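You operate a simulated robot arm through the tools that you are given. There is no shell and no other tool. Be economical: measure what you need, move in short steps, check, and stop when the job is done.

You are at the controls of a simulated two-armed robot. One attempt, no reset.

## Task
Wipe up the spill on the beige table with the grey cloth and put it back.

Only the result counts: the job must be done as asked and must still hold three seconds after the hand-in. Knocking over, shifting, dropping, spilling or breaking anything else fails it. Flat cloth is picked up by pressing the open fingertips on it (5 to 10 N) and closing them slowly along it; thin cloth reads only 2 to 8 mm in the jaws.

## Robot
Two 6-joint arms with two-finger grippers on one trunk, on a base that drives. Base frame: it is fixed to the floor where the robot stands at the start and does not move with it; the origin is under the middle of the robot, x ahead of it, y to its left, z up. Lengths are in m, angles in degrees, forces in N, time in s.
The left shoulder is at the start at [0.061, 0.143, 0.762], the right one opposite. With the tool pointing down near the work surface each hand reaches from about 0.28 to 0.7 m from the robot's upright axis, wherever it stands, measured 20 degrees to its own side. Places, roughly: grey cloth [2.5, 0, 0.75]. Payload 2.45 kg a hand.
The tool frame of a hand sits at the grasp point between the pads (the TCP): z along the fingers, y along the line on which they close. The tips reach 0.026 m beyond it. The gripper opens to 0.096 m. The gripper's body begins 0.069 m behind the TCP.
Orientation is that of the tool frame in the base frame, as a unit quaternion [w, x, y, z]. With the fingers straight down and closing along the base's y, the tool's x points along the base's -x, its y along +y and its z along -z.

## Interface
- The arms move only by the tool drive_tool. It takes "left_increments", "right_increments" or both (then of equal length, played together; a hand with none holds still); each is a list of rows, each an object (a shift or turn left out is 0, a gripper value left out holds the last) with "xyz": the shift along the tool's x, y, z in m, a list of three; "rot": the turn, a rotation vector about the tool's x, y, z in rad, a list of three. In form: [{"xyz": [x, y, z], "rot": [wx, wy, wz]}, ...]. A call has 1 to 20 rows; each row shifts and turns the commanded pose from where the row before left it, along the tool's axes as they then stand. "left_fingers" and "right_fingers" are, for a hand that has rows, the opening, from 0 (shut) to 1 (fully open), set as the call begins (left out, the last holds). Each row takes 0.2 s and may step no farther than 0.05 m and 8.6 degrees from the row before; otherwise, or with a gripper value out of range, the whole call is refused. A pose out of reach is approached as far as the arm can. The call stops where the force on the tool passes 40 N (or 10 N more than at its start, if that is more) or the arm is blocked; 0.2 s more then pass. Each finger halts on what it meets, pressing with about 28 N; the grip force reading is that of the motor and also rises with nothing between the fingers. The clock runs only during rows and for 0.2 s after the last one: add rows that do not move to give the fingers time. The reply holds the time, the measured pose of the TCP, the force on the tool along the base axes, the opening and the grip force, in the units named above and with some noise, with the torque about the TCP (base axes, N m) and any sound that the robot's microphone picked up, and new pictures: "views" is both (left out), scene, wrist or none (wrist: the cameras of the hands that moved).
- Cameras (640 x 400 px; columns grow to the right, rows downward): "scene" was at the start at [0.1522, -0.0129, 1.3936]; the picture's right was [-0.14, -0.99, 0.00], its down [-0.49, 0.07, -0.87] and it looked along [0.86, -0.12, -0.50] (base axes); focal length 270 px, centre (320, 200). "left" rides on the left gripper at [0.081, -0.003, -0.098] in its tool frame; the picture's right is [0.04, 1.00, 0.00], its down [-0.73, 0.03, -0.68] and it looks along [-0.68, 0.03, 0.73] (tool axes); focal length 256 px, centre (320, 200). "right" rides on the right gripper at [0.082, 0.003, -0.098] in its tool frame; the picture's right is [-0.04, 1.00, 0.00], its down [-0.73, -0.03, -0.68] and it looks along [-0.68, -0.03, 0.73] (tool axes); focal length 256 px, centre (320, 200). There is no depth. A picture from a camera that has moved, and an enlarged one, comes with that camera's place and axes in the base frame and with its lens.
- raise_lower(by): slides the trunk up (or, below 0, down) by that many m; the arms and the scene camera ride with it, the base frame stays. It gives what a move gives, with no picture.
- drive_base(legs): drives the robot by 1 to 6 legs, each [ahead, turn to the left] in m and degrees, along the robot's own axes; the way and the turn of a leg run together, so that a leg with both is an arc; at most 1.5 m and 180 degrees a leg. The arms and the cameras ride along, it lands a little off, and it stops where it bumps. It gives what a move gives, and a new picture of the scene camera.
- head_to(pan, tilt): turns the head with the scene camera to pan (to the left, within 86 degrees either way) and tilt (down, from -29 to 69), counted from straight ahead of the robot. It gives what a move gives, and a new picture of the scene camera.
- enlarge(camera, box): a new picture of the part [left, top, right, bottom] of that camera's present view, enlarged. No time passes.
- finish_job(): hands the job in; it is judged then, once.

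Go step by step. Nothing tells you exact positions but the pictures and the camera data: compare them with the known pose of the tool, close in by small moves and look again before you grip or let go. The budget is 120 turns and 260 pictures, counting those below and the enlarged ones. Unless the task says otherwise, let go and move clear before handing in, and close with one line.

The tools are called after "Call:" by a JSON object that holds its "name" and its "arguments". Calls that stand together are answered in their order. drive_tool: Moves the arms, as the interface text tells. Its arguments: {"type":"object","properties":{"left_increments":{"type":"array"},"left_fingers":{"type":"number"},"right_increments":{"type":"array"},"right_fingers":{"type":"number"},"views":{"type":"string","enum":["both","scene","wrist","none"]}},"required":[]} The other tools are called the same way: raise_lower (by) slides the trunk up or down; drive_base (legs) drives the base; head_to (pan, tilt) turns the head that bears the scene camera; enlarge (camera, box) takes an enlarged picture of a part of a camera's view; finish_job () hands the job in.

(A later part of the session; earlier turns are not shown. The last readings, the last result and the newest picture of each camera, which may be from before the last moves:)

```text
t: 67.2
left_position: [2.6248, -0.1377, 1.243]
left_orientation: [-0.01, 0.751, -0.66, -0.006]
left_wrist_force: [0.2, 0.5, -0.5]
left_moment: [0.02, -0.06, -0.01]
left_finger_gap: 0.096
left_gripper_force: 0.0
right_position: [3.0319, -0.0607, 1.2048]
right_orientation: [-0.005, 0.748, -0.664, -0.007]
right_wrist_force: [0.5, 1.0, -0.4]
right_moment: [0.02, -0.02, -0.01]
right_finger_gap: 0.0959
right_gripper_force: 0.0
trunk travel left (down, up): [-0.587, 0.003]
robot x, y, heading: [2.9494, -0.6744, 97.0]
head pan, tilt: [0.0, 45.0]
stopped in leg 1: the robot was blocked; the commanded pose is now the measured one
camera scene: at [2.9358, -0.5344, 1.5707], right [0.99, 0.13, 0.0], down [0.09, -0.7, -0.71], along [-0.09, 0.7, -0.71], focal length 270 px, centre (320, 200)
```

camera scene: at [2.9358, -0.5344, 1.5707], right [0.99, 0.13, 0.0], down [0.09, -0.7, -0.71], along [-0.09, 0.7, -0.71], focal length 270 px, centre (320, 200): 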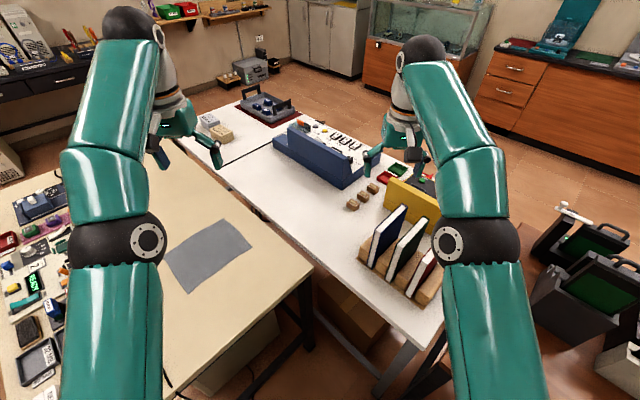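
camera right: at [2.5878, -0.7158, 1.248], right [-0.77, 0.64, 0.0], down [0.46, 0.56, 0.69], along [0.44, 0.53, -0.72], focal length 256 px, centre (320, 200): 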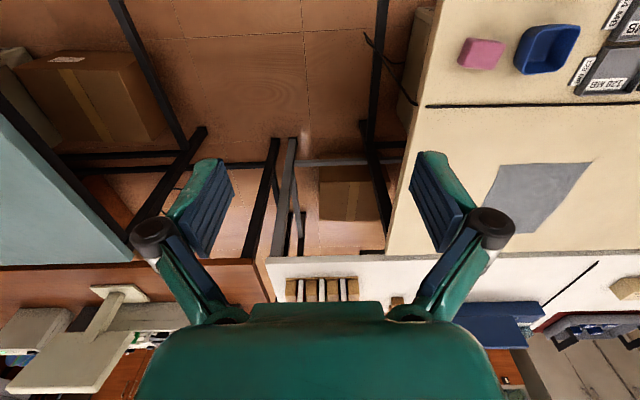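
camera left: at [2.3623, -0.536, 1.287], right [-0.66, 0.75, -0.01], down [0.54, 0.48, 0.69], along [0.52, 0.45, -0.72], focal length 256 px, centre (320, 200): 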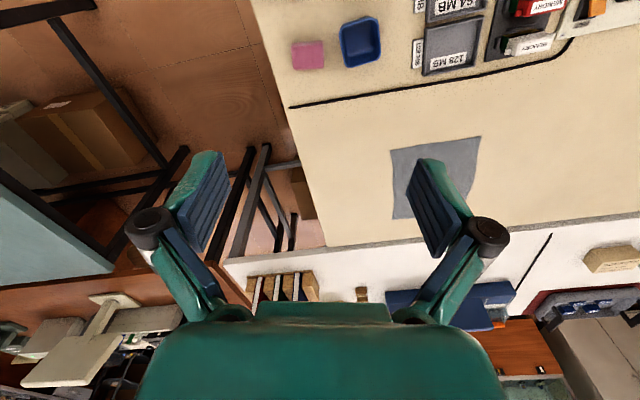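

The cloth is centred near [2.47, -0.03]. I'll turn more to the left, move 0.15 m closer, and turn back so that the left hand reaches it well.

Call:
{"name": "drive_base", "arguments": {"legs": [[0, 27]]}}

Call:
{"name": "drive_base", "arguments": {"legs": [[0.14, 0]]}}

Call:
{"name": "drive_base", "arguments": {"legs": [[0, -16]]}}

```text
t: 68.1
left_position: [2.6053, -0.1525, 1.2458]
left_orientation: [-0.012, 0.762, -0.647, -0.008]
left_wrist_force: [-0.2, -0.7, 0.2]
left_moment: [0.05, -0.07, -0.02]
left_finger_gap: 0.096
left_gripper_force: 0.0
right_position: [3.0094, -0.0657, 1.2021]
right_orientation: [-0.003, 0.76, -0.649, -0.002]
right_wrist_force: [-0.5, 0.3, 0.7]
right_moment: [0.07, -0.05, -0.04]
right_finger_gap: 0.0959
right_gripper_force: 0.0
trunk travel left (down, up): [-0.587, 0.003]
robot x, y, heading: [2.9496, -0.6778, 97.4]
head pan, tilt: [0.0, 45.0]
stopped in leg 1: the robot was blocked; the commanded pose is now the measured one
camera scene: at [2.9328, -0.5386, 1.571], right [0.99, 0.13, 0.0], down [0.1, -0.7, -0.71], along [-0.09, 0.7, -0.71], focal length 270 px, centre (320, 200)
```

scene: 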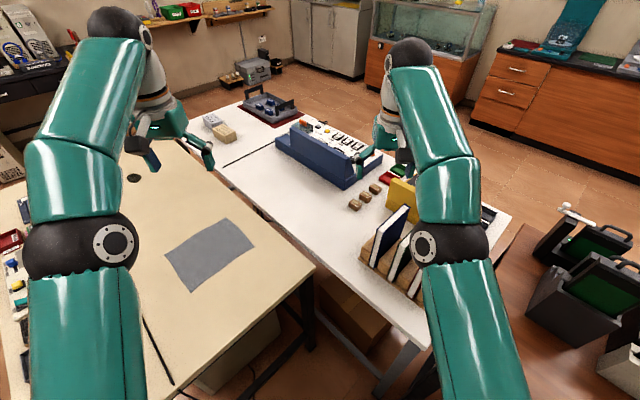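

```text
t: 69.9
left_position: [2.5928, -0.0379, 1.2451]
left_orientation: [-0.01, 0.763, -0.646, -0.007]
left_wrist_force: [0.0, 0.1, 0.4]
left_moment: [0.03, 0.03, 0.0]
left_finger_gap: 0.0963
left_gripper_force: 0.2
right_position: [2.997, 0.0482, 1.2002]
right_orientation: [-0.001, 0.762, -0.648, -0.002]
right_wrist_force: [-0.6, 0.8, 0.5]
right_moment: [-0.03, -0.02, 0.0]
right_finger_gap: 0.0958
right_gripper_force: 0.0
trunk travel left (down, up): [-0.587, 0.003]
robot x, y, heading: [2.9424, -0.5684, 98.7]
head pan, tilt: [0.0, 45.0]
stopped in leg 1: the robot was blocked; the commanded pose is now the measured one
camera scene: at [2.9236, -0.4223, 1.5706], right [0.99, 0.15, 0.0], down [0.11, -0.7, -0.71], along [-0.11, 0.7, -0.71], focal length 270 px, centre (320, 200)
```

scene: 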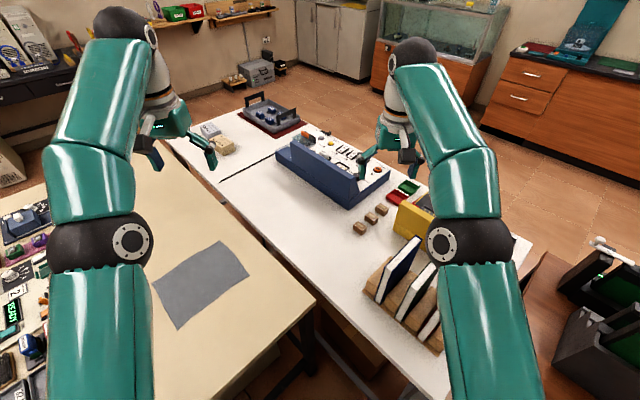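

```text
t: 71.3
left_position: [2.7523, 0.04, 1.2444]
left_orientation: [0.012, -0.665, 0.747, 0.005]
left_wrist_force: [0.3, 0.2, 0.1]
left_moment: [0.02, 0.02, 0.02]
left_finger_gap: 0.0961
left_gripper_force: 0.1
right_position: [3.1657, 0.0123, 1.2001]
right_orientation: [0.001, -0.664, 0.748, 0.003]
right_wrist_force: [0.6, -0.5, 0.5]
right_moment: [-0.02, 0.01, 0.03]
right_finger_gap: 0.0961
right_gripper_force: 0.2
trunk travel left (down, up): [-0.587, 0.003]
robot x, y, heading: [2.926, -0.5573, 82.3]
head pan, tilt: [0.0, 45.0]
camera scene: at [2.9506, -0.4191, 1.5708], right [0.99, -0.13, 0.0], down [-0.09, -0.7, -0.71], along [0.09, 0.7, -0.71], focal length 270 px, centre (320, 200)
```

scene: 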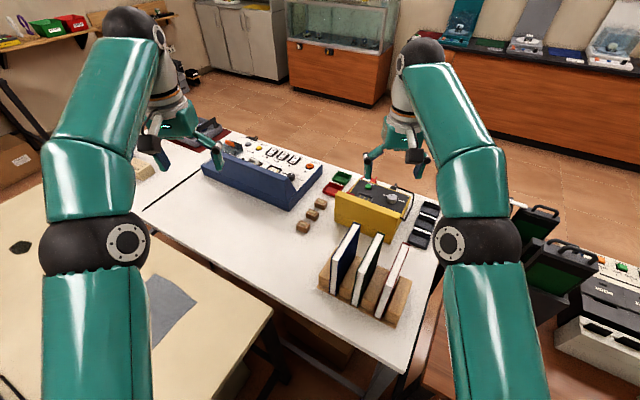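

I'm now close enough; I need about 20° more to the left.

Call:
{"name": "drive_base", "arguments": {"legs": [[0, 22]]}}

Call:
{"name": "head_to", "arguments": {"pan": 25, "tilt": 55}}

Call:
{"name": "drive_tool", "arguments": {"left_increments": [{}], "views": "wrist"}}

```text
t: 72.8
left_position: [2.5983, -0.0384, 1.2448]
left_orientation: [-0.015, 0.758, -0.652, -0.007]
left_wrist_force: [-2.2, -1.0, -0.3]
left_moment: [0.16, -0.21, -0.02]
left_finger_gap: 0.096
left_gripper_force: 0.1
right_position: [2.9994, 0.0387, 1.1993]
right_orientation: [-0.008, 0.75, -0.661, -0.025]
right_wrist_force: [-1.0, -1.9, 1.9]
right_moment: [0.14, -0.18, -0.01]
right_finger_gap: 0.0957
right_gripper_force: 0.0
trunk travel left (down, up): [-0.587, 0.003]
robot x, y, heading: [2.9482, -0.5669, 93.9]
head pan, tilt: [0.0, 45.0]
stopped in leg 1: the robot was blocked; the commanded pose is now the measured one
camera scene: at [2.9295, -0.4289, 1.5713], right [1.0, 0.07, 0.01], down [0.05, -0.7, -0.71], along [-0.04, 0.71, -0.7], focal length 270 px, centre (320, 200)
```

scene: 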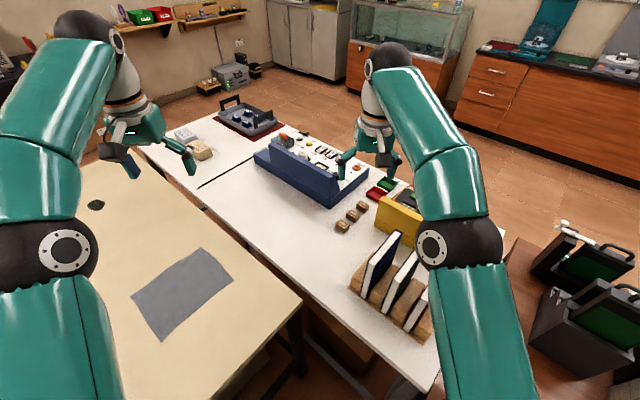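

```text
t: 73.7
left_position: [2.6041, -0.032, 1.243]
left_orientation: [-0.012, 0.757, -0.653, -0.006]
left_wrist_force: [-0.1, -0.1, -0.1]
left_moment: [0.04, -0.02, -0.05]
left_finger_gap: 0.096
left_gripper_force: 0.1
right_position: [3.0062, 0.0435, 1.1958]
right_orientation: [-0.005, 0.75, -0.662, -0.023]
right_wrist_force: [0.8, -0.7, -0.6]
right_moment: [-0.03, -0.05, -0.05]
right_finger_gap: 0.0961
right_gripper_force: 0.2
trunk travel left (down, up): [-0.587, 0.003]
robot x, y, heading: [2.9448, -0.5613, 93.7]
head pan, tilt: [25.0, 55.0]
camera scene: at [2.9077, -0.4404, 1.5573], right [0.88, 0.48, 0.0], down [0.4, -0.72, -0.57], along [-0.28, 0.5, -0.82], focal length 270 px, centre (320, 200)
```

scene: 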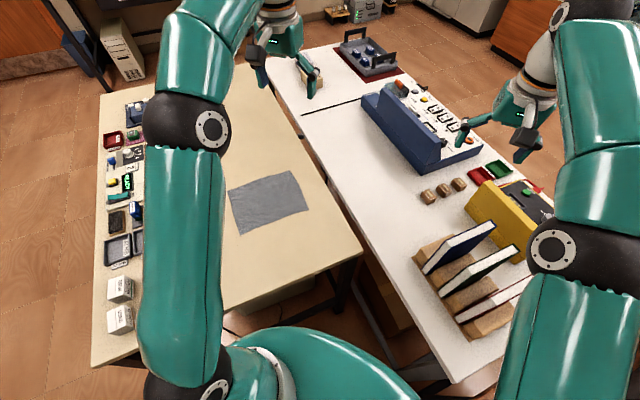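

```text
t: 74.1
left_position: [2.6055, -0.0323, 1.2416]
left_orientation: [-0.012, 0.757, -0.653, -0.006]
left_wrist_force: [-0.3, 0.6, -0.3]
left_moment: [0.0, -0.07, 0.03]
left_finger_gap: 0.0959
left_gripper_force: 0.1
right_position: [3.0068, 0.0444, 1.1958]
right_orientation: [-0.005, 0.75, -0.661, -0.024]
right_wrist_force: [0.8, 0.1, 0.5]
right_moment: [-0.01, -0.01, -0.02]
right_finger_gap: 0.0956
right_gripper_force: 0.1
trunk travel left (down, up): [-0.587, 0.003]
robot x, y, heading: [2.9507, -0.5648, 93.7]
head pan, tilt: [25.0, 55.0]
camera left: at [2.6187, -0.1137, 1.3391], right [-0.98, -0.19, -0.01], down [-0.14, 0.7, 0.7], along [-0.12, 0.69, -0.72], focal length 256 px, centre (320, 200)
```

left: 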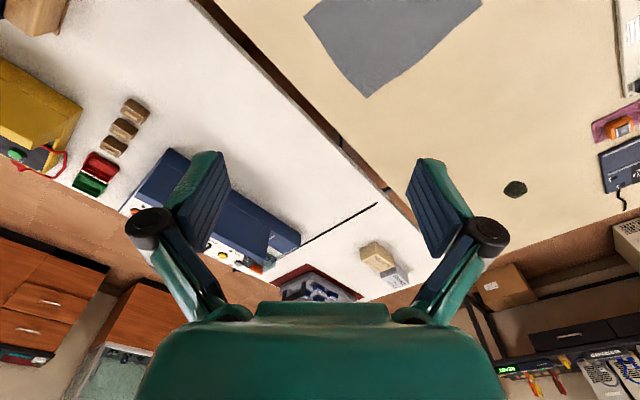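

The cloth's centre is at about [2.475, -0.04], within the left hand's reach. I'll move over it and come down to about 0.1 m above it, with both wrist and scene views.

Call:
{"name": "drive_tool", "arguments": {"left_increments": [{"xyz": [-0.004, 0.044, 0]}, {"xyz": [-0.004, 0.043, 0]}, {"xyz": [-0.003, 0.043, 0]}, {"xyz": [0, 0, 0.045]}, {"xyz": [0, 0, 0.045]}, {"xyz": [0, 0, 0.045]}, {"xyz": [0, 0, 0.045]}, {"xyz": [0, 0, 0.045]}, {"xyz": [0, 0, 0.045]}, {"xyz": [0, 0, 0.045]}, {"xyz": [0, 0, 0.04]}], "left_fingers": 1}}

```text
t: 76.5
left_position: [2.496, -0.0475, 0.877]
left_orientation: [-0.011, 0.757, -0.653, -0.007]
left_wrist_force: [-0.3, 0.3, 0.3]
left_moment: [0.01, -0.01, -0.02]
left_finger_gap: 0.0958
left_gripper_force: 0.2
left hand out of reach, approached as far as the arm can: row 2, 3
right_position: [3.0068, 0.0439, 1.194]
right_orientation: [-0.004, 0.75, -0.661, -0.023]
right_wrist_force: [-0.7, 0.6, -0.1]
right_moment: [0.0, -0.03, 0.0]
right_finger_gap: 0.0962
right_gripper_force: 0.0
trunk travel left (down, up): [-0.587, 0.003]
robot x, y, heading: [2.9482, -0.565, 93.8]
head pan, tilt: [25.0, 55.0]
camera scene: at [2.9082, -0.4395, 1.5573], right [0.88, 0.48, 0.0], down [0.4, -0.72, -0.57], along [-0.28, 0.5, -0.82], focal length 270 px, centre (320, 200)
camera left: at [2.5103, -0.1285, 0.9724], right [-0.98, -0.19, -0.01], down [-0.14, 0.7, 0.7], along [-0.12, 0.69, -0.72], focal length 256 px, centre (320, 200)
```

scene: 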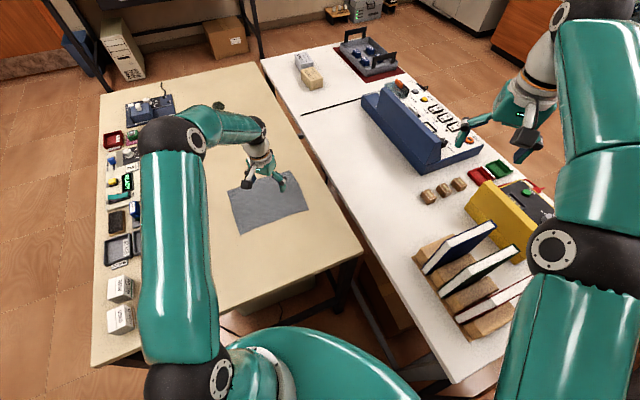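
left: 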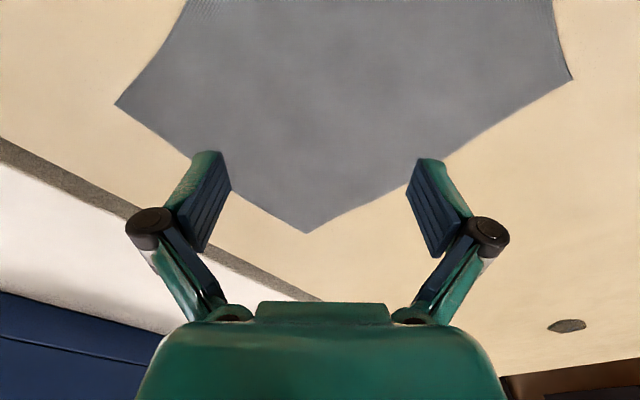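

The tool is within 1 cm of the cloth's centre. I'll lower to just above the cloth.

Call:
{"name": "drive_tool", "arguments": {"left_increments": [{"xyz": [0, 0, 0.04]}, {"xyz": [0, 0, 0.03]}, {"xyz": [0, 0, 0.015]}, {}], "left_fingers": 1, "views": "wrist"}}

```text
t: 77.2
left_position: [2.4929, -0.0388, 0.8112]
left_orientation: [-0.016, 0.758, -0.651, -0.02]
left_wrist_force: [-1.0, 0.5, 25.6]
left_moment: [-0.29, -0.08, -0.03]
left_finger_gap: 0.0808
left_gripper_force: 14.1
right_position: [3.0073, 0.0419, 1.196]
right_orientation: [-0.005, 0.749, -0.662, -0.024]
right_wrist_force: [-0.3, 0.2, 0.7]
right_moment: [-0.01, -0.05, -0.03]
right_finger_gap: 0.0958
right_gripper_force: 0.0
trunk travel left (down, up): [-0.587, 0.003]
robot x, y, heading: [2.9453, -0.566, 94.1]
head pan, tilt: [25.0, 55.0]
stopped in row 3 (left hand): the force on the tool passed its limit at 46 N (the readings are from after the stop); the commanded pose is now the measured one
camera left: at [2.5082, -0.1231, 0.9053], right [-0.98, -0.19, 0.0], down [-0.13, 0.69, 0.72], along [-0.13, 0.7, -0.7], focal length 256 px, centre (320, 200)
```

left: 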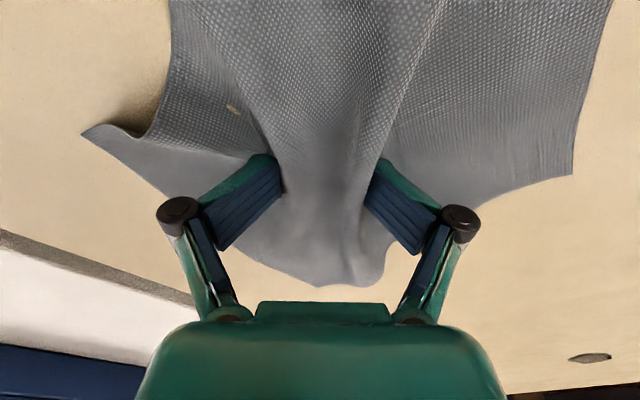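

The tips touched at TCP z ≈ 0.811, so the table top is near 0.785, and the cloth has begun to gather. I'll ease the force off and close gently.

Call:
{"name": "drive_tool", "arguments": {"left_increments": [{"xyz": [0, 0, -0.003]}, {}, {}], "left_fingers": 0.7, "views": "none"}}

```text
t: 78.0
left_position: [2.4938, -0.0423, 0.8084]
left_orientation: [-0.014, 0.757, -0.653, -0.014]
left_wrist_force: [0.3, 0.3, 8.7]
left_moment: [-0.07, -0.01, -0.03]
left_finger_gap: 0.0749
left_gripper_force: 5.5
right_position: [3.0071, 0.0441, 1.1964]
right_orientation: [-0.005, 0.75, -0.661, -0.023]
right_wrist_force: [0.6, 0.2, 0.2]
right_moment: [-0.01, 0.05, 0.01]
right_finger_gap: 0.096
right_gripper_force: 0.0
trunk travel left (down, up): [-0.587, 0.003]
robot x, y, heading: [2.9458, -0.5613, 94.3]
head pan, tilt: [25.0, 55.0]
```

8.7 N is in the right range. I'll keep closing in steps.

Call:
{"name": "drive_tool", "arguments": {"left_increments": [{}, {}], "left_fingers": 0.45, "views": "none"}}

Call:
{"name": "drive_tool", "arguments": {"left_increments": [{}, {}], "left_fingers": 0.2, "views": "none"}}

Call:
{"name": "drive_tool", "arguments": {"left_increments": [{}, {}, {}], "left_fingers": 0, "views": "wrist"}}

```text
t: 78.6
left_position: [2.4948, -0.0411, 0.8147]
left_orientation: [-0.015, 0.758, -0.652, -0.02]
left_wrist_force: [-1.3, -3.2, 37.7]
left_moment: [-0.37, -0.09, -0.01]
left_finger_gap: 0.0503
left_gripper_force: 28.5
right_position: [3.01, 0.0395, 1.1968]
right_orientation: [-0.006, 0.75, -0.661, -0.025]
right_wrist_force: [-0.4, -0.4, 1.1]
right_moment: [0.02, -0.02, 0.02]
right_finger_gap: 0.096
right_gripper_force: 0.0
trunk travel left (down, up): [-0.587, 0.003]
robot x, y, heading: [2.943, -0.5614, 93.9]
head pan, tilt: [25.0, 55.0]
```

```text
t: 79.2
left_position: [2.494, -0.0411, 0.8129]
left_orientation: [-0.015, 0.757, -0.653, -0.018]
left_wrist_force: [-1.4, 2.5, 33.2]
left_moment: [-0.24, -0.06, 0.0]
left_finger_gap: 0.0542
left_gripper_force: 27.9
right_position: [3.009, 0.0417, 1.1964]
right_orientation: [-0.005, 0.75, -0.661, -0.025]
right_wrist_force: [0.6, 0.8, -0.4]
right_moment: [-0.01, -0.01, -0.04]
right_finger_gap: 0.0959
right_gripper_force: 0.1
trunk travel left (down, up): [-0.587, 0.003]
robot x, y, heading: [2.948, -0.5668, 94.1]
head pan, tilt: [25.0, 55.0]
```

```text
t: 80.0
left_position: [2.493, -0.0402, 0.8129]
left_orientation: [-0.016, 0.758, -0.652, -0.018]
left_wrist_force: [-1.5, 4.2, 33.0]
left_moment: [-0.25, -0.05, -0.01]
left_finger_gap: 0.0539
left_gripper_force: 28.1
right_position: [3.0088, 0.0407, 1.196]
right_orientation: [-0.005, 0.749, -0.662, -0.025]
right_wrist_force: [-0.2, 0.2, -0.4]
right_moment: [0.04, -0.01, -0.01]
right_finger_gap: 0.096
right_gripper_force: 0.0
trunk travel left (down, up): [-0.587, 0.003]
robot x, y, heading: [2.9496, -0.5648, 94.2]
head pan, tilt: [25.0, 55.0]
camera left: at [2.5098, -0.1251, 0.9069], right [-0.98, -0.19, 0.0], down [-0.13, 0.69, 0.71], along [-0.13, 0.7, -0.7], focal length 256 px, centre (320, 200)
```

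left: 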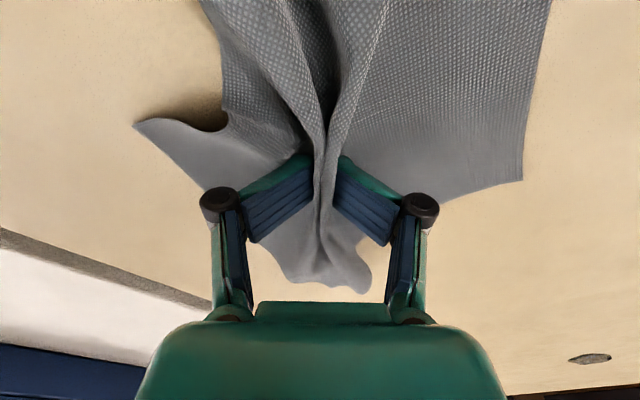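

The tips pinch a fold, but the pressing force keeps the jaws from closing parallel. I'll ease up a few millimetres while they stay commanded shut.

Call:
{"name": "drive_tool", "arguments": {"left_increments": [{"xyz": [0, 0, -0.004]}, {}, {"xyz": [0, 0, -0.004]}, {}, {}], "left_fingers": 0, "views": "wrist"}}

```text
t: 80.8
left_position: [2.4916, -0.0388, 0.8267]
left_orientation: [-0.018, 0.758, -0.651, -0.024]
left_wrist_force: [-1.2, 0.1, 32.6]
left_moment: [-0.31, 0.02, -0.02]
left_finger_gap: 0.0051
left_gripper_force: 37.1
right_position: [3.0098, 0.0389, 1.1984]
right_orientation: [-0.006, 0.749, -0.662, -0.026]
right_wrist_force: [0.0, 0.4, 0.2]
right_moment: [0.05, 0.01, -0.02]
right_finger_gap: 0.0957
right_gripper_force: 0.0
trunk travel left (down, up): [-0.587, 0.003]
robot x, y, heading: [2.9452, -0.5657, 93.9]
head pan, tilt: [25.0, 55.0]
stopped in row 3 (left hand): the force on the tool passed its limit at 45 N (the readings are from after the stop); the commanded pose is now the measured one
camera left: at [2.5084, -0.1235, 0.9202], right [-0.98, -0.19, 0.0], down [-0.13, 0.68, 0.72], along [-0.14, 0.71, -0.69], focal length 256 px, centre (320, 200)
```

left: 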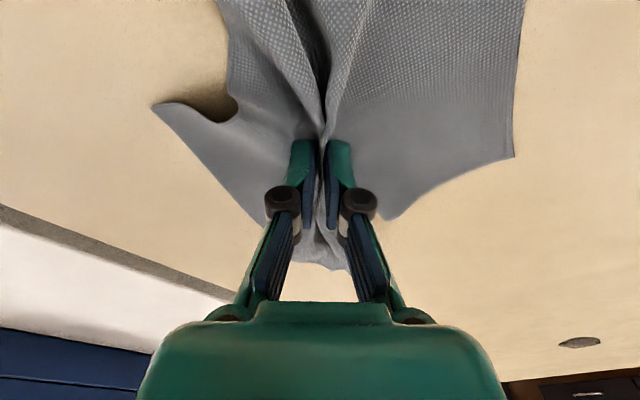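

The gap reads 5 mm, so the cloth is gripped. I'll lift a little and check.

Call:
{"name": "drive_tool", "arguments": {"left_increments": [{"xyz": [0, 0, -0.01]}, {"xyz": [0, 0, -0.02]}, {"xyz": [0, 0, -0.03]}, {"xyz": [0, 0, -0.04]}, {}], "left_fingers": 0}}

```text
t: 82.0
left_position: [2.4929, -0.0455, 0.9181]
left_orientation: [-0.015, 0.758, -0.652, -0.017]
left_wrist_force: [0.4, -0.1, -0.5]
left_moment: [0.0, -0.03, 0.02]
left_finger_gap: 0.0031
left_gripper_force: 25.0
right_position: [3.0073, 0.0435, 1.195]
right_orientation: [-0.005, 0.749, -0.662, -0.024]
right_wrist_force: [-0.2, -0.4, -0.1]
right_moment: [-0.02, -0.03, -0.01]
right_finger_gap: 0.0963
right_gripper_force: 0.1
trunk travel left (down, up): [-0.587, 0.003]
robot x, y, heading: [2.9441, -0.5624, 93.9]
head pan, tilt: [25.0, 55.0]
camera scene: at [2.9082, -0.4398, 1.5572], right [0.88, 0.48, 0.0], down [0.4, -0.72, -0.57], along [-0.28, 0.5, -0.82], focal length 270 px, centre (320, 200)
camera left: at [2.5083, -0.1294, 1.0131], right [-0.98, -0.19, 0.0], down [-0.13, 0.69, 0.71], along [-0.13, 0.7, -0.7], focal length 256 px, centre (320, 200)
```

scene: 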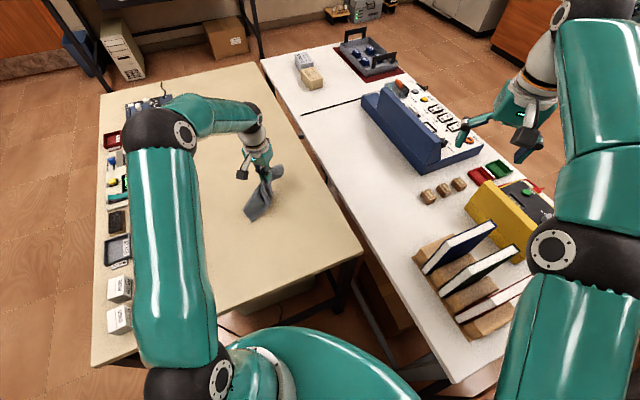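
left: 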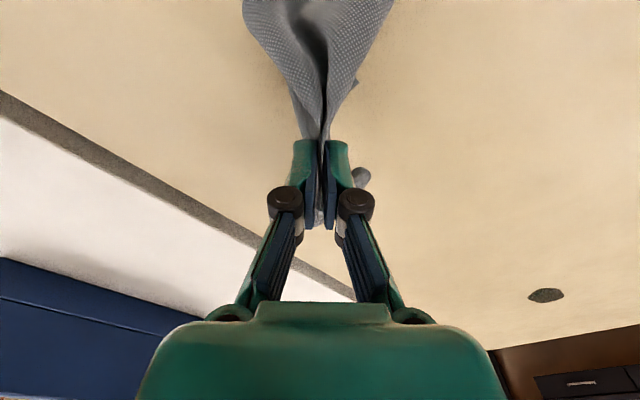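

The cloth is held. The spill is at about [1.98, 0.28], 0.22 m from the table's left end. I'll raise the cloth high, retract it, and back out of the gap.

Call:
{"name": "drive_tool", "arguments": {"left_increments": [{"xyz": [0, 0, -0.045]}, {"xyz": [0, 0, -0.045]}, {"xyz": [0, 0, -0.045]}, {"xyz": [0, 0, -0.045]}, {"xyz": [0, 0, -0.045]}, {"xyz": [0, 0, -0.045]}, {"xyz": [0, -0.04, -0.045]}, {"xyz": [0, -0.04, -0.02]}, {"xyz": [0, -0.03, 0]}, {}], "left_fingers": 0, "views": "scene"}}

Call:
{"name": "drive_base", "arguments": {"legs": [[0, -20]]}}

Call:
{"name": "drive_base", "arguments": {"legs": [[0, -19]]}}

```text
refused: row 7 steps farther than a row can; nothing moved
```

```text
t: 83.6
left_position: [2.7045, 0.0826, 0.9186]
left_orientation: [0.018, -0.63, 0.776, 0.014]
left_wrist_force: [-1.4, 0.8, -2.4]
left_moment: [-0.05, -0.04, 0.0]
left_finger_gap: 0.0048
left_gripper_force: 23.7
right_position: [3.2175, -0.013, 1.1959]
right_orientation: [0.008, -0.62, 0.784, 0.023]
right_wrist_force: [-0.7, 0.7, 1.1]
right_moment: [-0.01, 0.03, 0.03]
right_finger_gap: 0.0958
right_gripper_force: 0.1
trunk travel left (down, up): [-0.587, 0.003]
robot x, y, heading: [2.9283, -0.555, 73.4]
head pan, tilt: [25.0, 55.0]
camera scene: at [2.9386, -0.426, 1.5573], right [0.99, 0.15, 0.0], down [0.12, -0.81, -0.57], along [-0.09, 0.57, -0.82], focal length 270 px, centre (320, 200)
```

scene: 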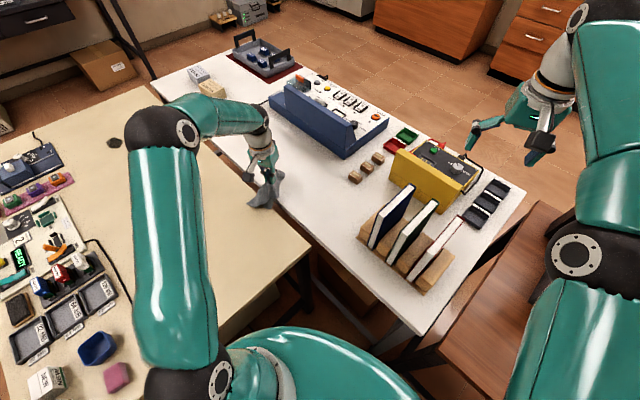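

```text
t: 85.2
left_position: [2.9234, 0.1225, 0.9182]
left_orientation: [0.02, -0.495, 0.869, 0.011]
left_wrist_force: [1.6, -0.1, 2.7]
left_moment: [0.06, 0.03, 0.06]
left_finger_gap: 0.0011
left_gripper_force: 27.4
right_position: [3.3782, -0.1343, 1.1953]
right_orientation: [0.013, -0.484, 0.875, 0.021]
right_wrist_force: [0.1, 0.1, 0.5]
right_moment: [-0.01, 0.0, 0.0]
right_finger_gap: 0.096
right_gripper_force: 0.0
trunk travel left (down, up): [-0.587, 0.003]
robot x, y, heading: [2.9143, -0.5429, 54.7]
head pan, tilt: [25.0, 55.0]
camera scene: at [2.9677, -0.425, 1.5573], right [0.98, -0.18, 0.0], down [-0.15, -0.81, -0.57], along [0.1, 0.56, -0.82], focal length 270 px, centre (320, 200)
```

scene: 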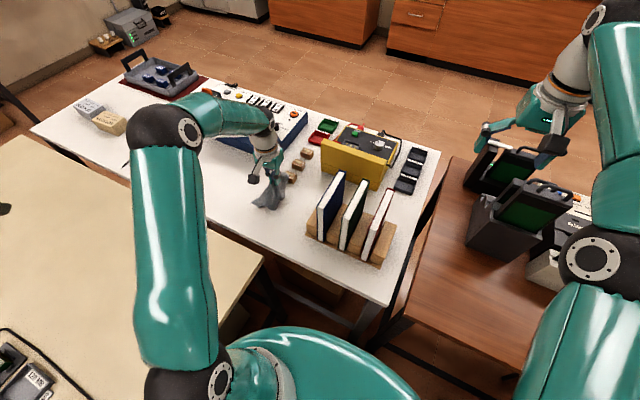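

The lift was refused for too big a step, and the base turned with the hand still low. Nothing appears touched, and the cloth hangs free beside the blocks. I'll lift straight up now.

Call:
{"name": "drive_tool", "arguments": {"left_increments": [{"xyz": [0, 0, -0.045]}, {"xyz": [0, 0, -0.045]}, {"xyz": [0, 0, -0.045]}, {"xyz": [0, 0, -0.045]}, {"xyz": [0, 0, -0.045]}, {"xyz": [0, 0, -0.045]}, {"xyz": [0, 0, -0.04]}, {}], "left_fingers": 0}}

Call:
{"name": "enlarge", "arguments": {"camera": "scene", "box": [200, 60, 460, 260]}}

```text
t: 87.0
left_position: [2.9165, 0.1078, 1.229]
left_orientation: [0.019, -0.495, 0.869, 0.01]
left_wrist_force: [-0.4, 0.1, -0.2]
left_moment: [-0.03, -0.04, 0.01]
left_finger_gap: 0.0049
left_gripper_force: 26.6
right_position: [3.378, -0.1344, 1.1976]
right_orientation: [0.013, -0.484, 0.875, 0.022]
right_wrist_force: [0.4, -0.5, 0.7]
right_moment: [0.02, -0.01, 0.0]
right_finger_gap: 0.0959
right_gripper_force: 0.0
trunk travel left (down, up): [-0.587, 0.003]
robot x, y, heading: [2.915, -0.5453, 55.0]
head pan, tilt: [25.0, 55.0]
camera scene: at [2.9668, -0.4251, 1.5573], right [0.98, -0.18, 0.0], down [-0.15, -0.81, -0.57], along [0.1, 0.56, -0.82], focal length 270 px, centre (320, 200)
camera left: at [2.875, 0.0338, 1.3237], right [-0.88, 0.47, 0.0], down [0.33, 0.62, 0.71], along [0.34, 0.63, -0.7], focal length 256 px, centre (320, 200)
```

scene: 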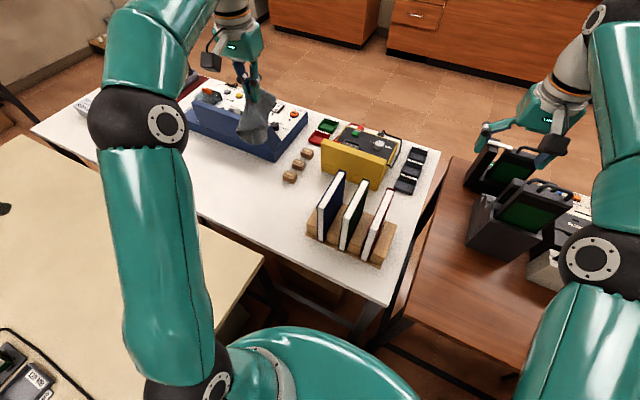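
left: 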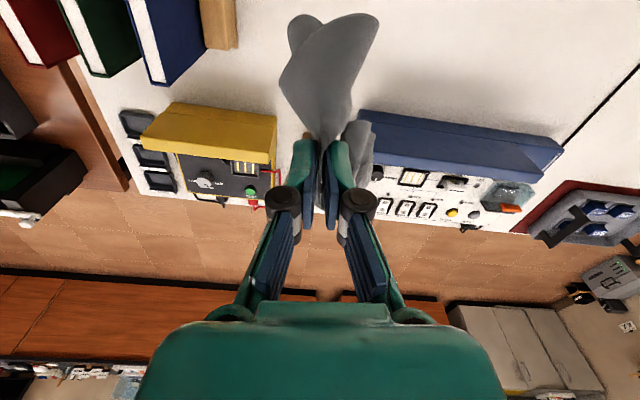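

```text
2.00 times, centred on (330, 160) of scene
camera zoom: at [2.9668, -0.4251, 1.5573], right [0.98, -0.18, 0.0], down [-0.15, -0.81, -0.57], along [0.1, 0.56, -0.82], focal length 539 px, centre (300, 280)
```

zoom: 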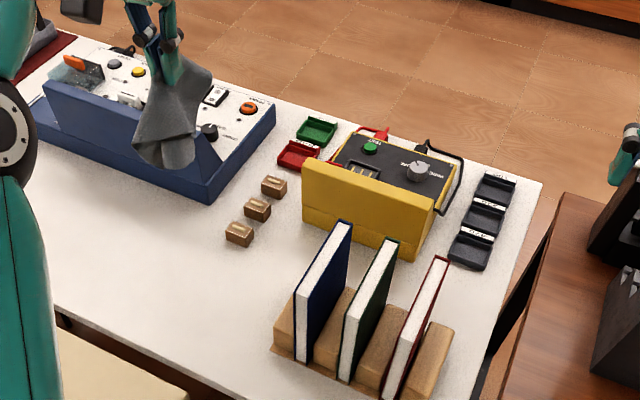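

Everything stands as before and the cloth hangs high. I'll reverse out of the gap.

Call:
{"name": "drive_base", "arguments": {"legs": [[-0.4, 0]]}}

Call:
{"name": "drive_base", "arguments": {"legs": [[-0.5, 0]]}}

Call:
{"name": "drive_base", "arguments": {"legs": [[0, 35]]}}

Call:
{"name": "drive_base", "arguments": {"legs": [[0, 35]]}}

```text
t: 89.5
left_position: [2.6816, -0.2269, 1.2287]
left_orientation: [0.02, -0.493, 0.87, 0.013]
left_wrist_force: [0.2, -0.2, 2.4]
left_moment: [0.06, 0.12, -0.02]
left_finger_gap: 0.0014
left_gripper_force: 23.7
right_position: [3.1417, -0.4729, 1.1973]
right_orientation: [0.014, -0.481, 0.876, 0.021]
right_wrist_force: [-0.5, -0.2, 0.7]
right_moment: [0.02, -0.02, -0.02]
right_finger_gap: 0.0958
right_gripper_force: 0.1
trunk travel left (down, up): [-0.587, 0.003]
robot x, y, heading: [2.6796, -0.8763, 54.6]
head pan, tilt: [25.0, 55.0]
camera scene: at [2.7292, -0.7608, 1.5574], right [0.98, -0.18, 0.0], down [-0.15, -0.81, -0.57], along [0.11, 0.56, -0.82], focal length 270 px, centre (320, 200)
```

scene: 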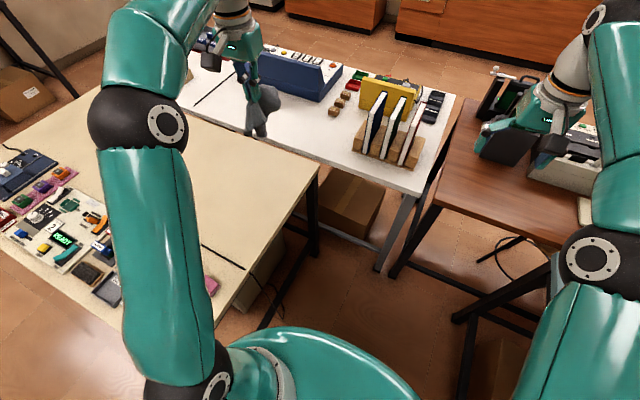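

```text
t: 92.5
left_position: [2.3968, -0.6287, 1.2283]
left_orientation: [0.02, -0.489, 0.872, 0.012]
left_wrist_force: [-0.6, -1.2, -0.9]
left_moment: [0.04, 0.0, 0.01]
left_finger_gap: 0.0042
left_gripper_force: 33.0
right_position: [2.8541, -0.8787, 1.1974]
right_orientation: [0.014, -0.478, 0.878, 0.021]
right_wrist_force: [-0.5, -0.1, 0.5]
right_moment: [0.07, 0.01, 0.04]
right_finger_gap: 0.0959
right_gripper_force: 0.1
trunk travel left (down, up): [-0.587, 0.003]
robot x, y, heading: [2.3852, -1.2781, 53.8]
head pan, tilt: [25.0, 55.0]
camera scene: at [2.4395, -1.1634, 1.5574], right [0.98, -0.19, 0.0], down [-0.16, -0.8, -0.57], along [0.11, 0.56, -0.82], focal length 270 px, centre (320, 200)
```

scene: 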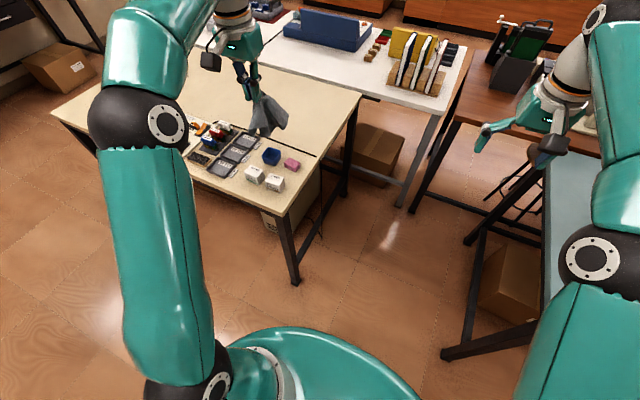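

```text
t: 94.7
left_position: [2.0369, -0.7316, 1.2282]
left_orientation: [-0.017, 0.717, -0.696, -0.016]
left_wrist_force: [-0.8, 0.3, -0.7]
left_moment: [-0.05, -0.06, -0.02]
left_finger_gap: 0.0
left_gripper_force: 27.7
right_position: [2.5551, -0.6899, 1.1972]
right_orientation: [-0.006, 0.709, -0.705, -0.022]
right_wrist_force: [-0.7, -0.4, 0.0]
right_moment: [-0.02, -0.04, 0.03]
right_finger_gap: 0.0962
right_gripper_force: 0.1
trunk travel left (down, up): [-0.587, 0.003]
robot x, y, heading: [2.4179, -1.2877, 87.8]
head pan, tilt: [25.0, 55.0]
stopped in leg 1: the robot was blocked; the commanded pose is now the measured one
camera scene: at [2.3912, -1.1576, 1.5571], right [0.92, 0.39, 0.0], down [0.32, -0.76, -0.57], along [-0.22, 0.53, -0.82], focal length 270 px, centre (320, 200)
```

scene: 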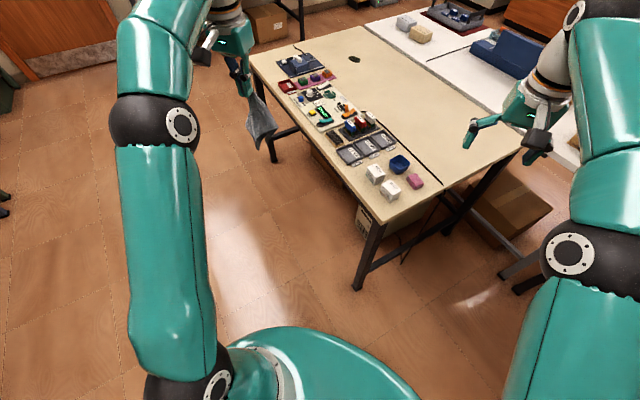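

```text
t: 96.5
left_position: [1.8357, -0.9535, 1.2311]
left_orientation: [-0.014, 0.855, -0.518, -0.02]
left_wrist_force: [-0.5, 0.2, 0.3]
left_moment: [0.0, -0.04, 0.0]
left_finger_gap: 0.0002
left_gripper_force: 28.4
right_position: [2.2857, -0.6876, 1.1998]
right_orientation: [-0.002, 0.847, -0.53, -0.024]
right_wrist_force: [-0.8, -0.2, -0.3]
right_moment: [0.06, -0.08, 0.0]
right_finger_gap: 0.0961
right_gripper_force: 0.0
trunk travel left (down, up): [-0.587, 0.003]
robot x, y, heading: [2.4385, -1.2778, 114.1]
head pan, tilt: [25.0, 55.0]
stopped in leg 1: the robot was blocked; the commanded pose is now the measured one
camera scene: at [2.3576, -1.1756, 1.5573], right [0.66, 0.76, 0.0], down [0.62, -0.54, -0.57], along [-0.43, 0.38, -0.82], focal length 270 px, centre (320, 200)
```

scene: 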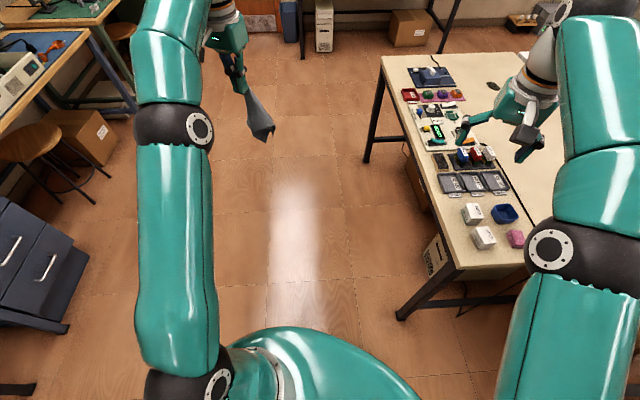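

The cloth is still held. I'll turn to run parallel to the front side and drive past the left end.

Call:
{"name": "drive_base", "arguments": {"legs": [[0, 31]]}}

Call:
{"name": "drive_base", "arguments": {"legs": [[1.0, 0]]}}

Call:
{"name": "head_to", "arguments": {"pan": -10, "tilt": 40}}

```text
t: 98.1
left_position: [1.7548, -1.1778, 1.2287]
left_orientation: [-0.01, 0.931, -0.361, -0.043]
left_wrist_force: [-0.2, 0.6, -0.1]
left_moment: [0.05, 0.03, 0.0]
left_finger_gap: 0.0
left_gripper_force: 27.8
right_position: [2.0908, -0.7738, 1.2005]
right_orientation: [0.003, 0.928, -0.372, -0.024]
right_wrist_force: [-0.3, -0.3, -0.4]
right_moment: [0.09, -0.04, -0.04]
right_finger_gap: 0.0962
right_gripper_force: 0.0
trunk travel left (down, up): [-0.587, 0.003]
robot x, y, heading: [2.454, -1.2617, 134.6]
head pan, tilt: [25.0, 55.0]
stopped in leg 1: the robot was blocked; the commanded pose is now the measured one
camera scene: at [2.3395, -1.1968, 1.5572], right [0.34, 0.94, 0.0], down [0.77, -0.28, -0.57], along [-0.54, 0.2, -0.82], focal length 270 px, centre (320, 200)
```

scene: 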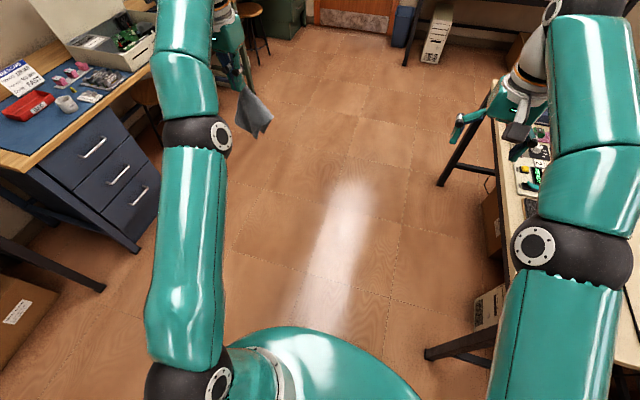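

```text
t: 103.4
left_position: [1.042, -0.4526, 1.2292]
left_orientation: [-0.009, 0.93, -0.364, -0.043]
left_wrist_force: [-0.3, 0.6, 0.4]
left_moment: [0.0, 0.01, -0.02]
left_finger_gap: 0.0
left_gripper_force: 27.5
right_position: [1.3771, -0.05, 1.1998]
right_orientation: [0.003, 0.927, -0.374, -0.024]
right_wrist_force: [0.3, 0.8, 0.7]
right_moment: [-0.03, 0.02, -0.02]
right_finger_gap: 0.0959
right_gripper_force: 0.1
trunk travel left (down, up): [-0.587, 0.003]
robot x, y, heading: [1.7355, -0.5401, 134.8]
head pan, tilt: [25.0, 55.0]
camera scene: at [1.6263, -0.4732, 1.5573], right [0.35, 0.94, 0.0], down [0.77, -0.29, -0.57], along [-0.54, 0.2, -0.82], focal length 270 px, centre (320, 200)
```

scene: 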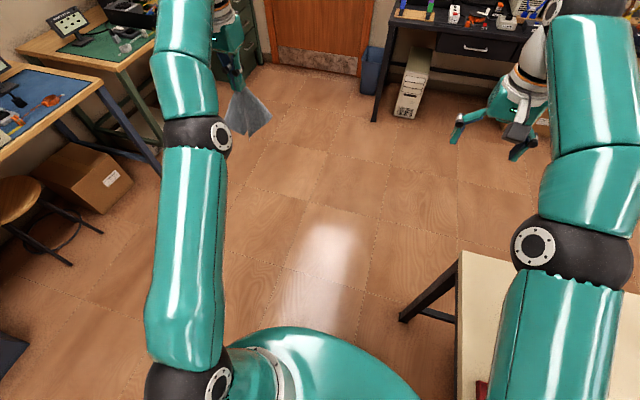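

```text
t: 104.4
left_position: [1.0444, -0.4524, 1.2284]
left_orientation: [-0.01, 0.93, -0.364, -0.043]
left_wrist_force: [-1.1, -0.3, -0.8]
left_moment: [0.02, -0.01, 0.0]
left_finger_gap: 0.0
left_gripper_force: 28.1
right_position: [1.3788, -0.0507, 1.2004]
right_orientation: [0.003, 0.927, -0.374, -0.025]
right_wrist_force: [-0.1, 0.0, -0.5]
right_moment: [0.0, -0.01, -0.01]
right_finger_gap: 0.0959
right_gripper_force: 0.0
trunk travel left (down, up): [-0.587, 0.003]
robot x, y, heading: [1.7348, -0.5431, 134.5]
head pan, tilt: [-10.0, 40.0]
camera scene: at [1.6457, -0.4287, 1.5779], right [0.82, 0.57, 0.0], down [0.37, -0.53, -0.77], along [-0.44, 0.63, -0.64], focal length 270 px, centre (320, 200)
```

scene: 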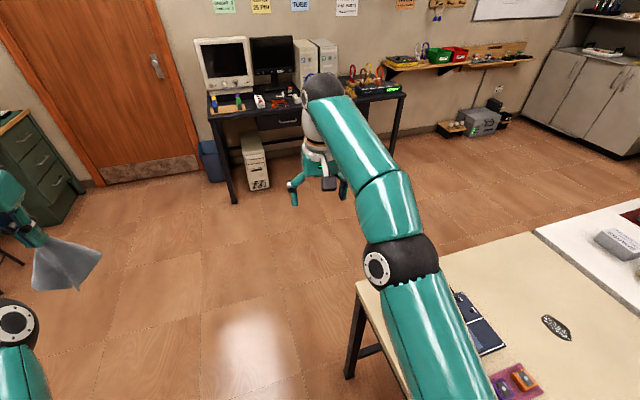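

The spill is visible at the left end of the table. I'll go on past the end, then round to the left side.

Call:
{"name": "drive_base", "arguments": {"legs": [[0, 16]]}}

Call:
{"name": "drive_base", "arguments": {"legs": [[1.0, 0]]}}

Call:
{"name": "drive_base", "arguments": {"legs": [[0, -35]]}}

Call:
{"name": "drive_base", "arguments": {"legs": [[0, -35]]}}

```text
t: 105.8
left_position: [1.0487, -0.6504, 1.2242]
left_orientation: [-0.004, 0.972, -0.227, -0.055]
left_wrist_force: [0.4, 0.4, 0.5]
left_moment: [-0.01, -0.04, -0.01]
left_finger_gap: 0.0001
left_gripper_force: 28.3
right_position: [1.2578, -0.173, 1.1999]
right_orientation: [0.008, 0.971, -0.238, -0.024]
right_wrist_force: [0.7, -0.7, 0.0]
right_moment: [0.01, 0.03, 0.01]
right_finger_gap: 0.0961
right_gripper_force: 0.1
trunk travel left (down, up): [-0.587, 0.003]
robot x, y, heading: [1.7449, -0.5313, 150.8]
head pan, tilt: [-10.0, 40.0]
camera scene: at [1.6263, -0.4468, 1.5781], right [0.63, 0.78, 0.0], down [0.5, -0.4, -0.77], along [-0.59, 0.48, -0.64], focal length 270 px, centre (320, 200)
```

scene: 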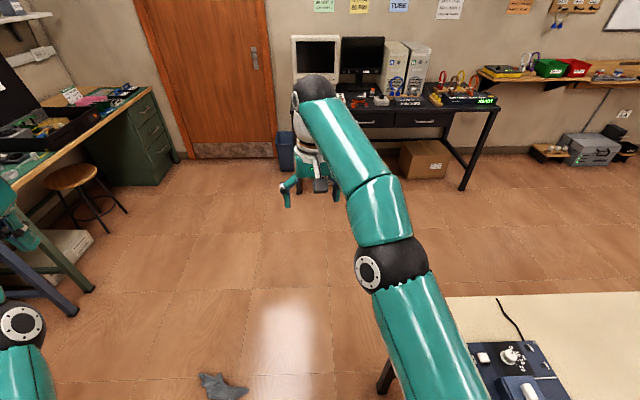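

```text
t: 111.2
left_position: [0.1562, -0.1583, 1.2242]
left_orientation: [-0.003, 0.972, -0.226, -0.055]
left_wrist_force: [-0.1, 0.2, -0.1]
left_moment: [0.02, -0.04, 0.02]
left_finger_gap: 0.0002
left_gripper_force: 28.3
right_position: [0.3654, 0.3213, 1.1996]
right_orientation: [0.007, 0.971, -0.237, -0.025]
right_wrist_force: [-0.5, 0.9, -0.1]
right_moment: [-0.03, -0.02, 0.0]
right_finger_gap: 0.0959
right_gripper_force: 0.1
trunk travel left (down, up): [-0.587, 0.003]
robot x, y, heading: [0.8523, -0.0336, 151.2]
head pan, tilt: [-10.0, 40.0]
camera scene: at [0.7335, 0.0471, 1.5779], right [0.63, 0.78, 0.0], down [0.5, -0.4, -0.77], along [-0.6, 0.48, -0.64], focal length 270 px, centre (320, 200)
```

scene: 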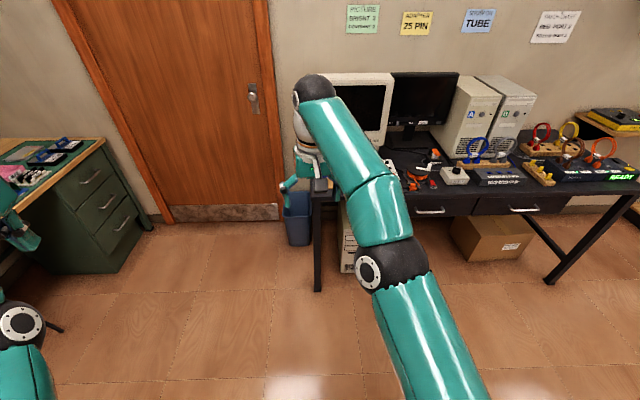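

```text
t: 113.2
left_position: [0.1784, 0.1984, 1.2277]
left_orientation: [-0.016, 0.884, -0.463, -0.054]
left_wrist_force: [0.5, 1.0, 0.2]
left_moment: [-0.04, 0.03, 0.02]
left_finger_gap: 0.0
left_gripper_force: 28.1
right_position: [0.6027, 0.5106, 1.2013]
right_orientation: [0.003, 0.88, -0.474, -0.027]
right_wrist_force: [0.3, 0.5, 0.0]
right_moment: [-0.06, 0.05, -0.03]
right_finger_gap: 0.0961
right_gripper_force: 0.0
trunk travel left (down, up): [-0.587, 0.003]
robot x, y, heading: [0.8333, -0.0504, 122.0]
head pan, tilt: [-10.0, 40.0]
stopped in leg 1: the robot was blocked; the commanded pose is now the measured one
camera scene: at [0.7719, 0.0803, 1.5779], right [0.93, 0.37, 0.0], down [0.24, -0.6, -0.77], along [-0.29, 0.71, -0.64], focal length 270 px, centre (320, 200)
```

scene: 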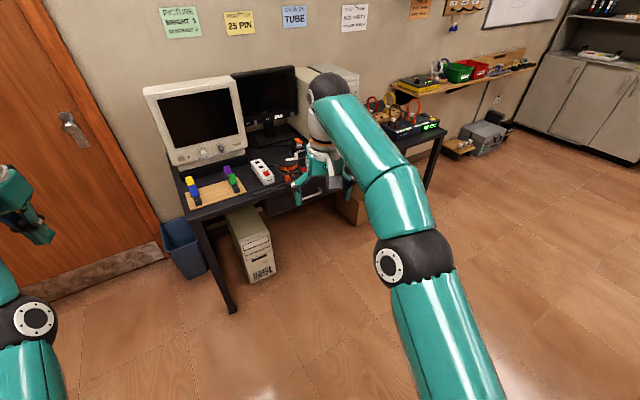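

```text
t: 115.4
left_position: [0.4375, 0.5429, 1.2268]
left_orientation: [0.033, -0.704, 0.708, 0.047]
left_wrist_force: [-0.3, 0.4, 0.7]
left_moment: [0.0, 0.02, -0.01]
left_finger_gap: 0.0003
left_gripper_force: 28.4
right_position: [0.9652, 0.5414, 1.2005]
right_orientation: [0.006, -0.697, 0.717, 0.024]
right_wrist_force: [0.3, 0.2, -0.3]
right_moment: [-0.01, 0.01, 0.02]
right_finger_gap: 0.0962
right_gripper_force: 0.1
trunk travel left (down, up): [-0.587, 0.003]
robot x, y, heading: [0.8007, -0.0469, 87.2]
head pan, tilt: [-10.0, 40.0]
camera scene: at [0.8249, 0.0953, 1.5779], right [0.97, -0.22, 0.0], down [-0.14, -0.63, -0.77], along [0.17, 0.75, -0.64], focal length 270 px, centre (320, 200)
```

scene: 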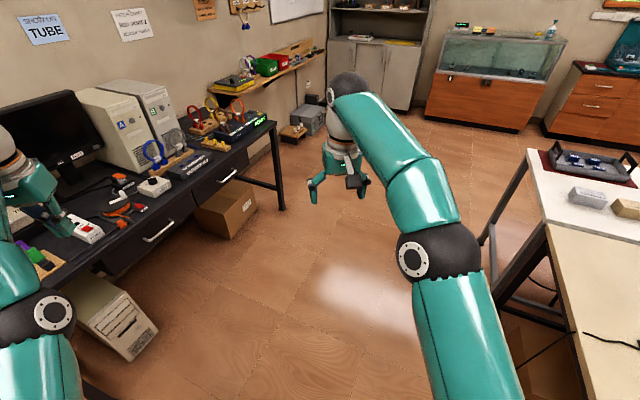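

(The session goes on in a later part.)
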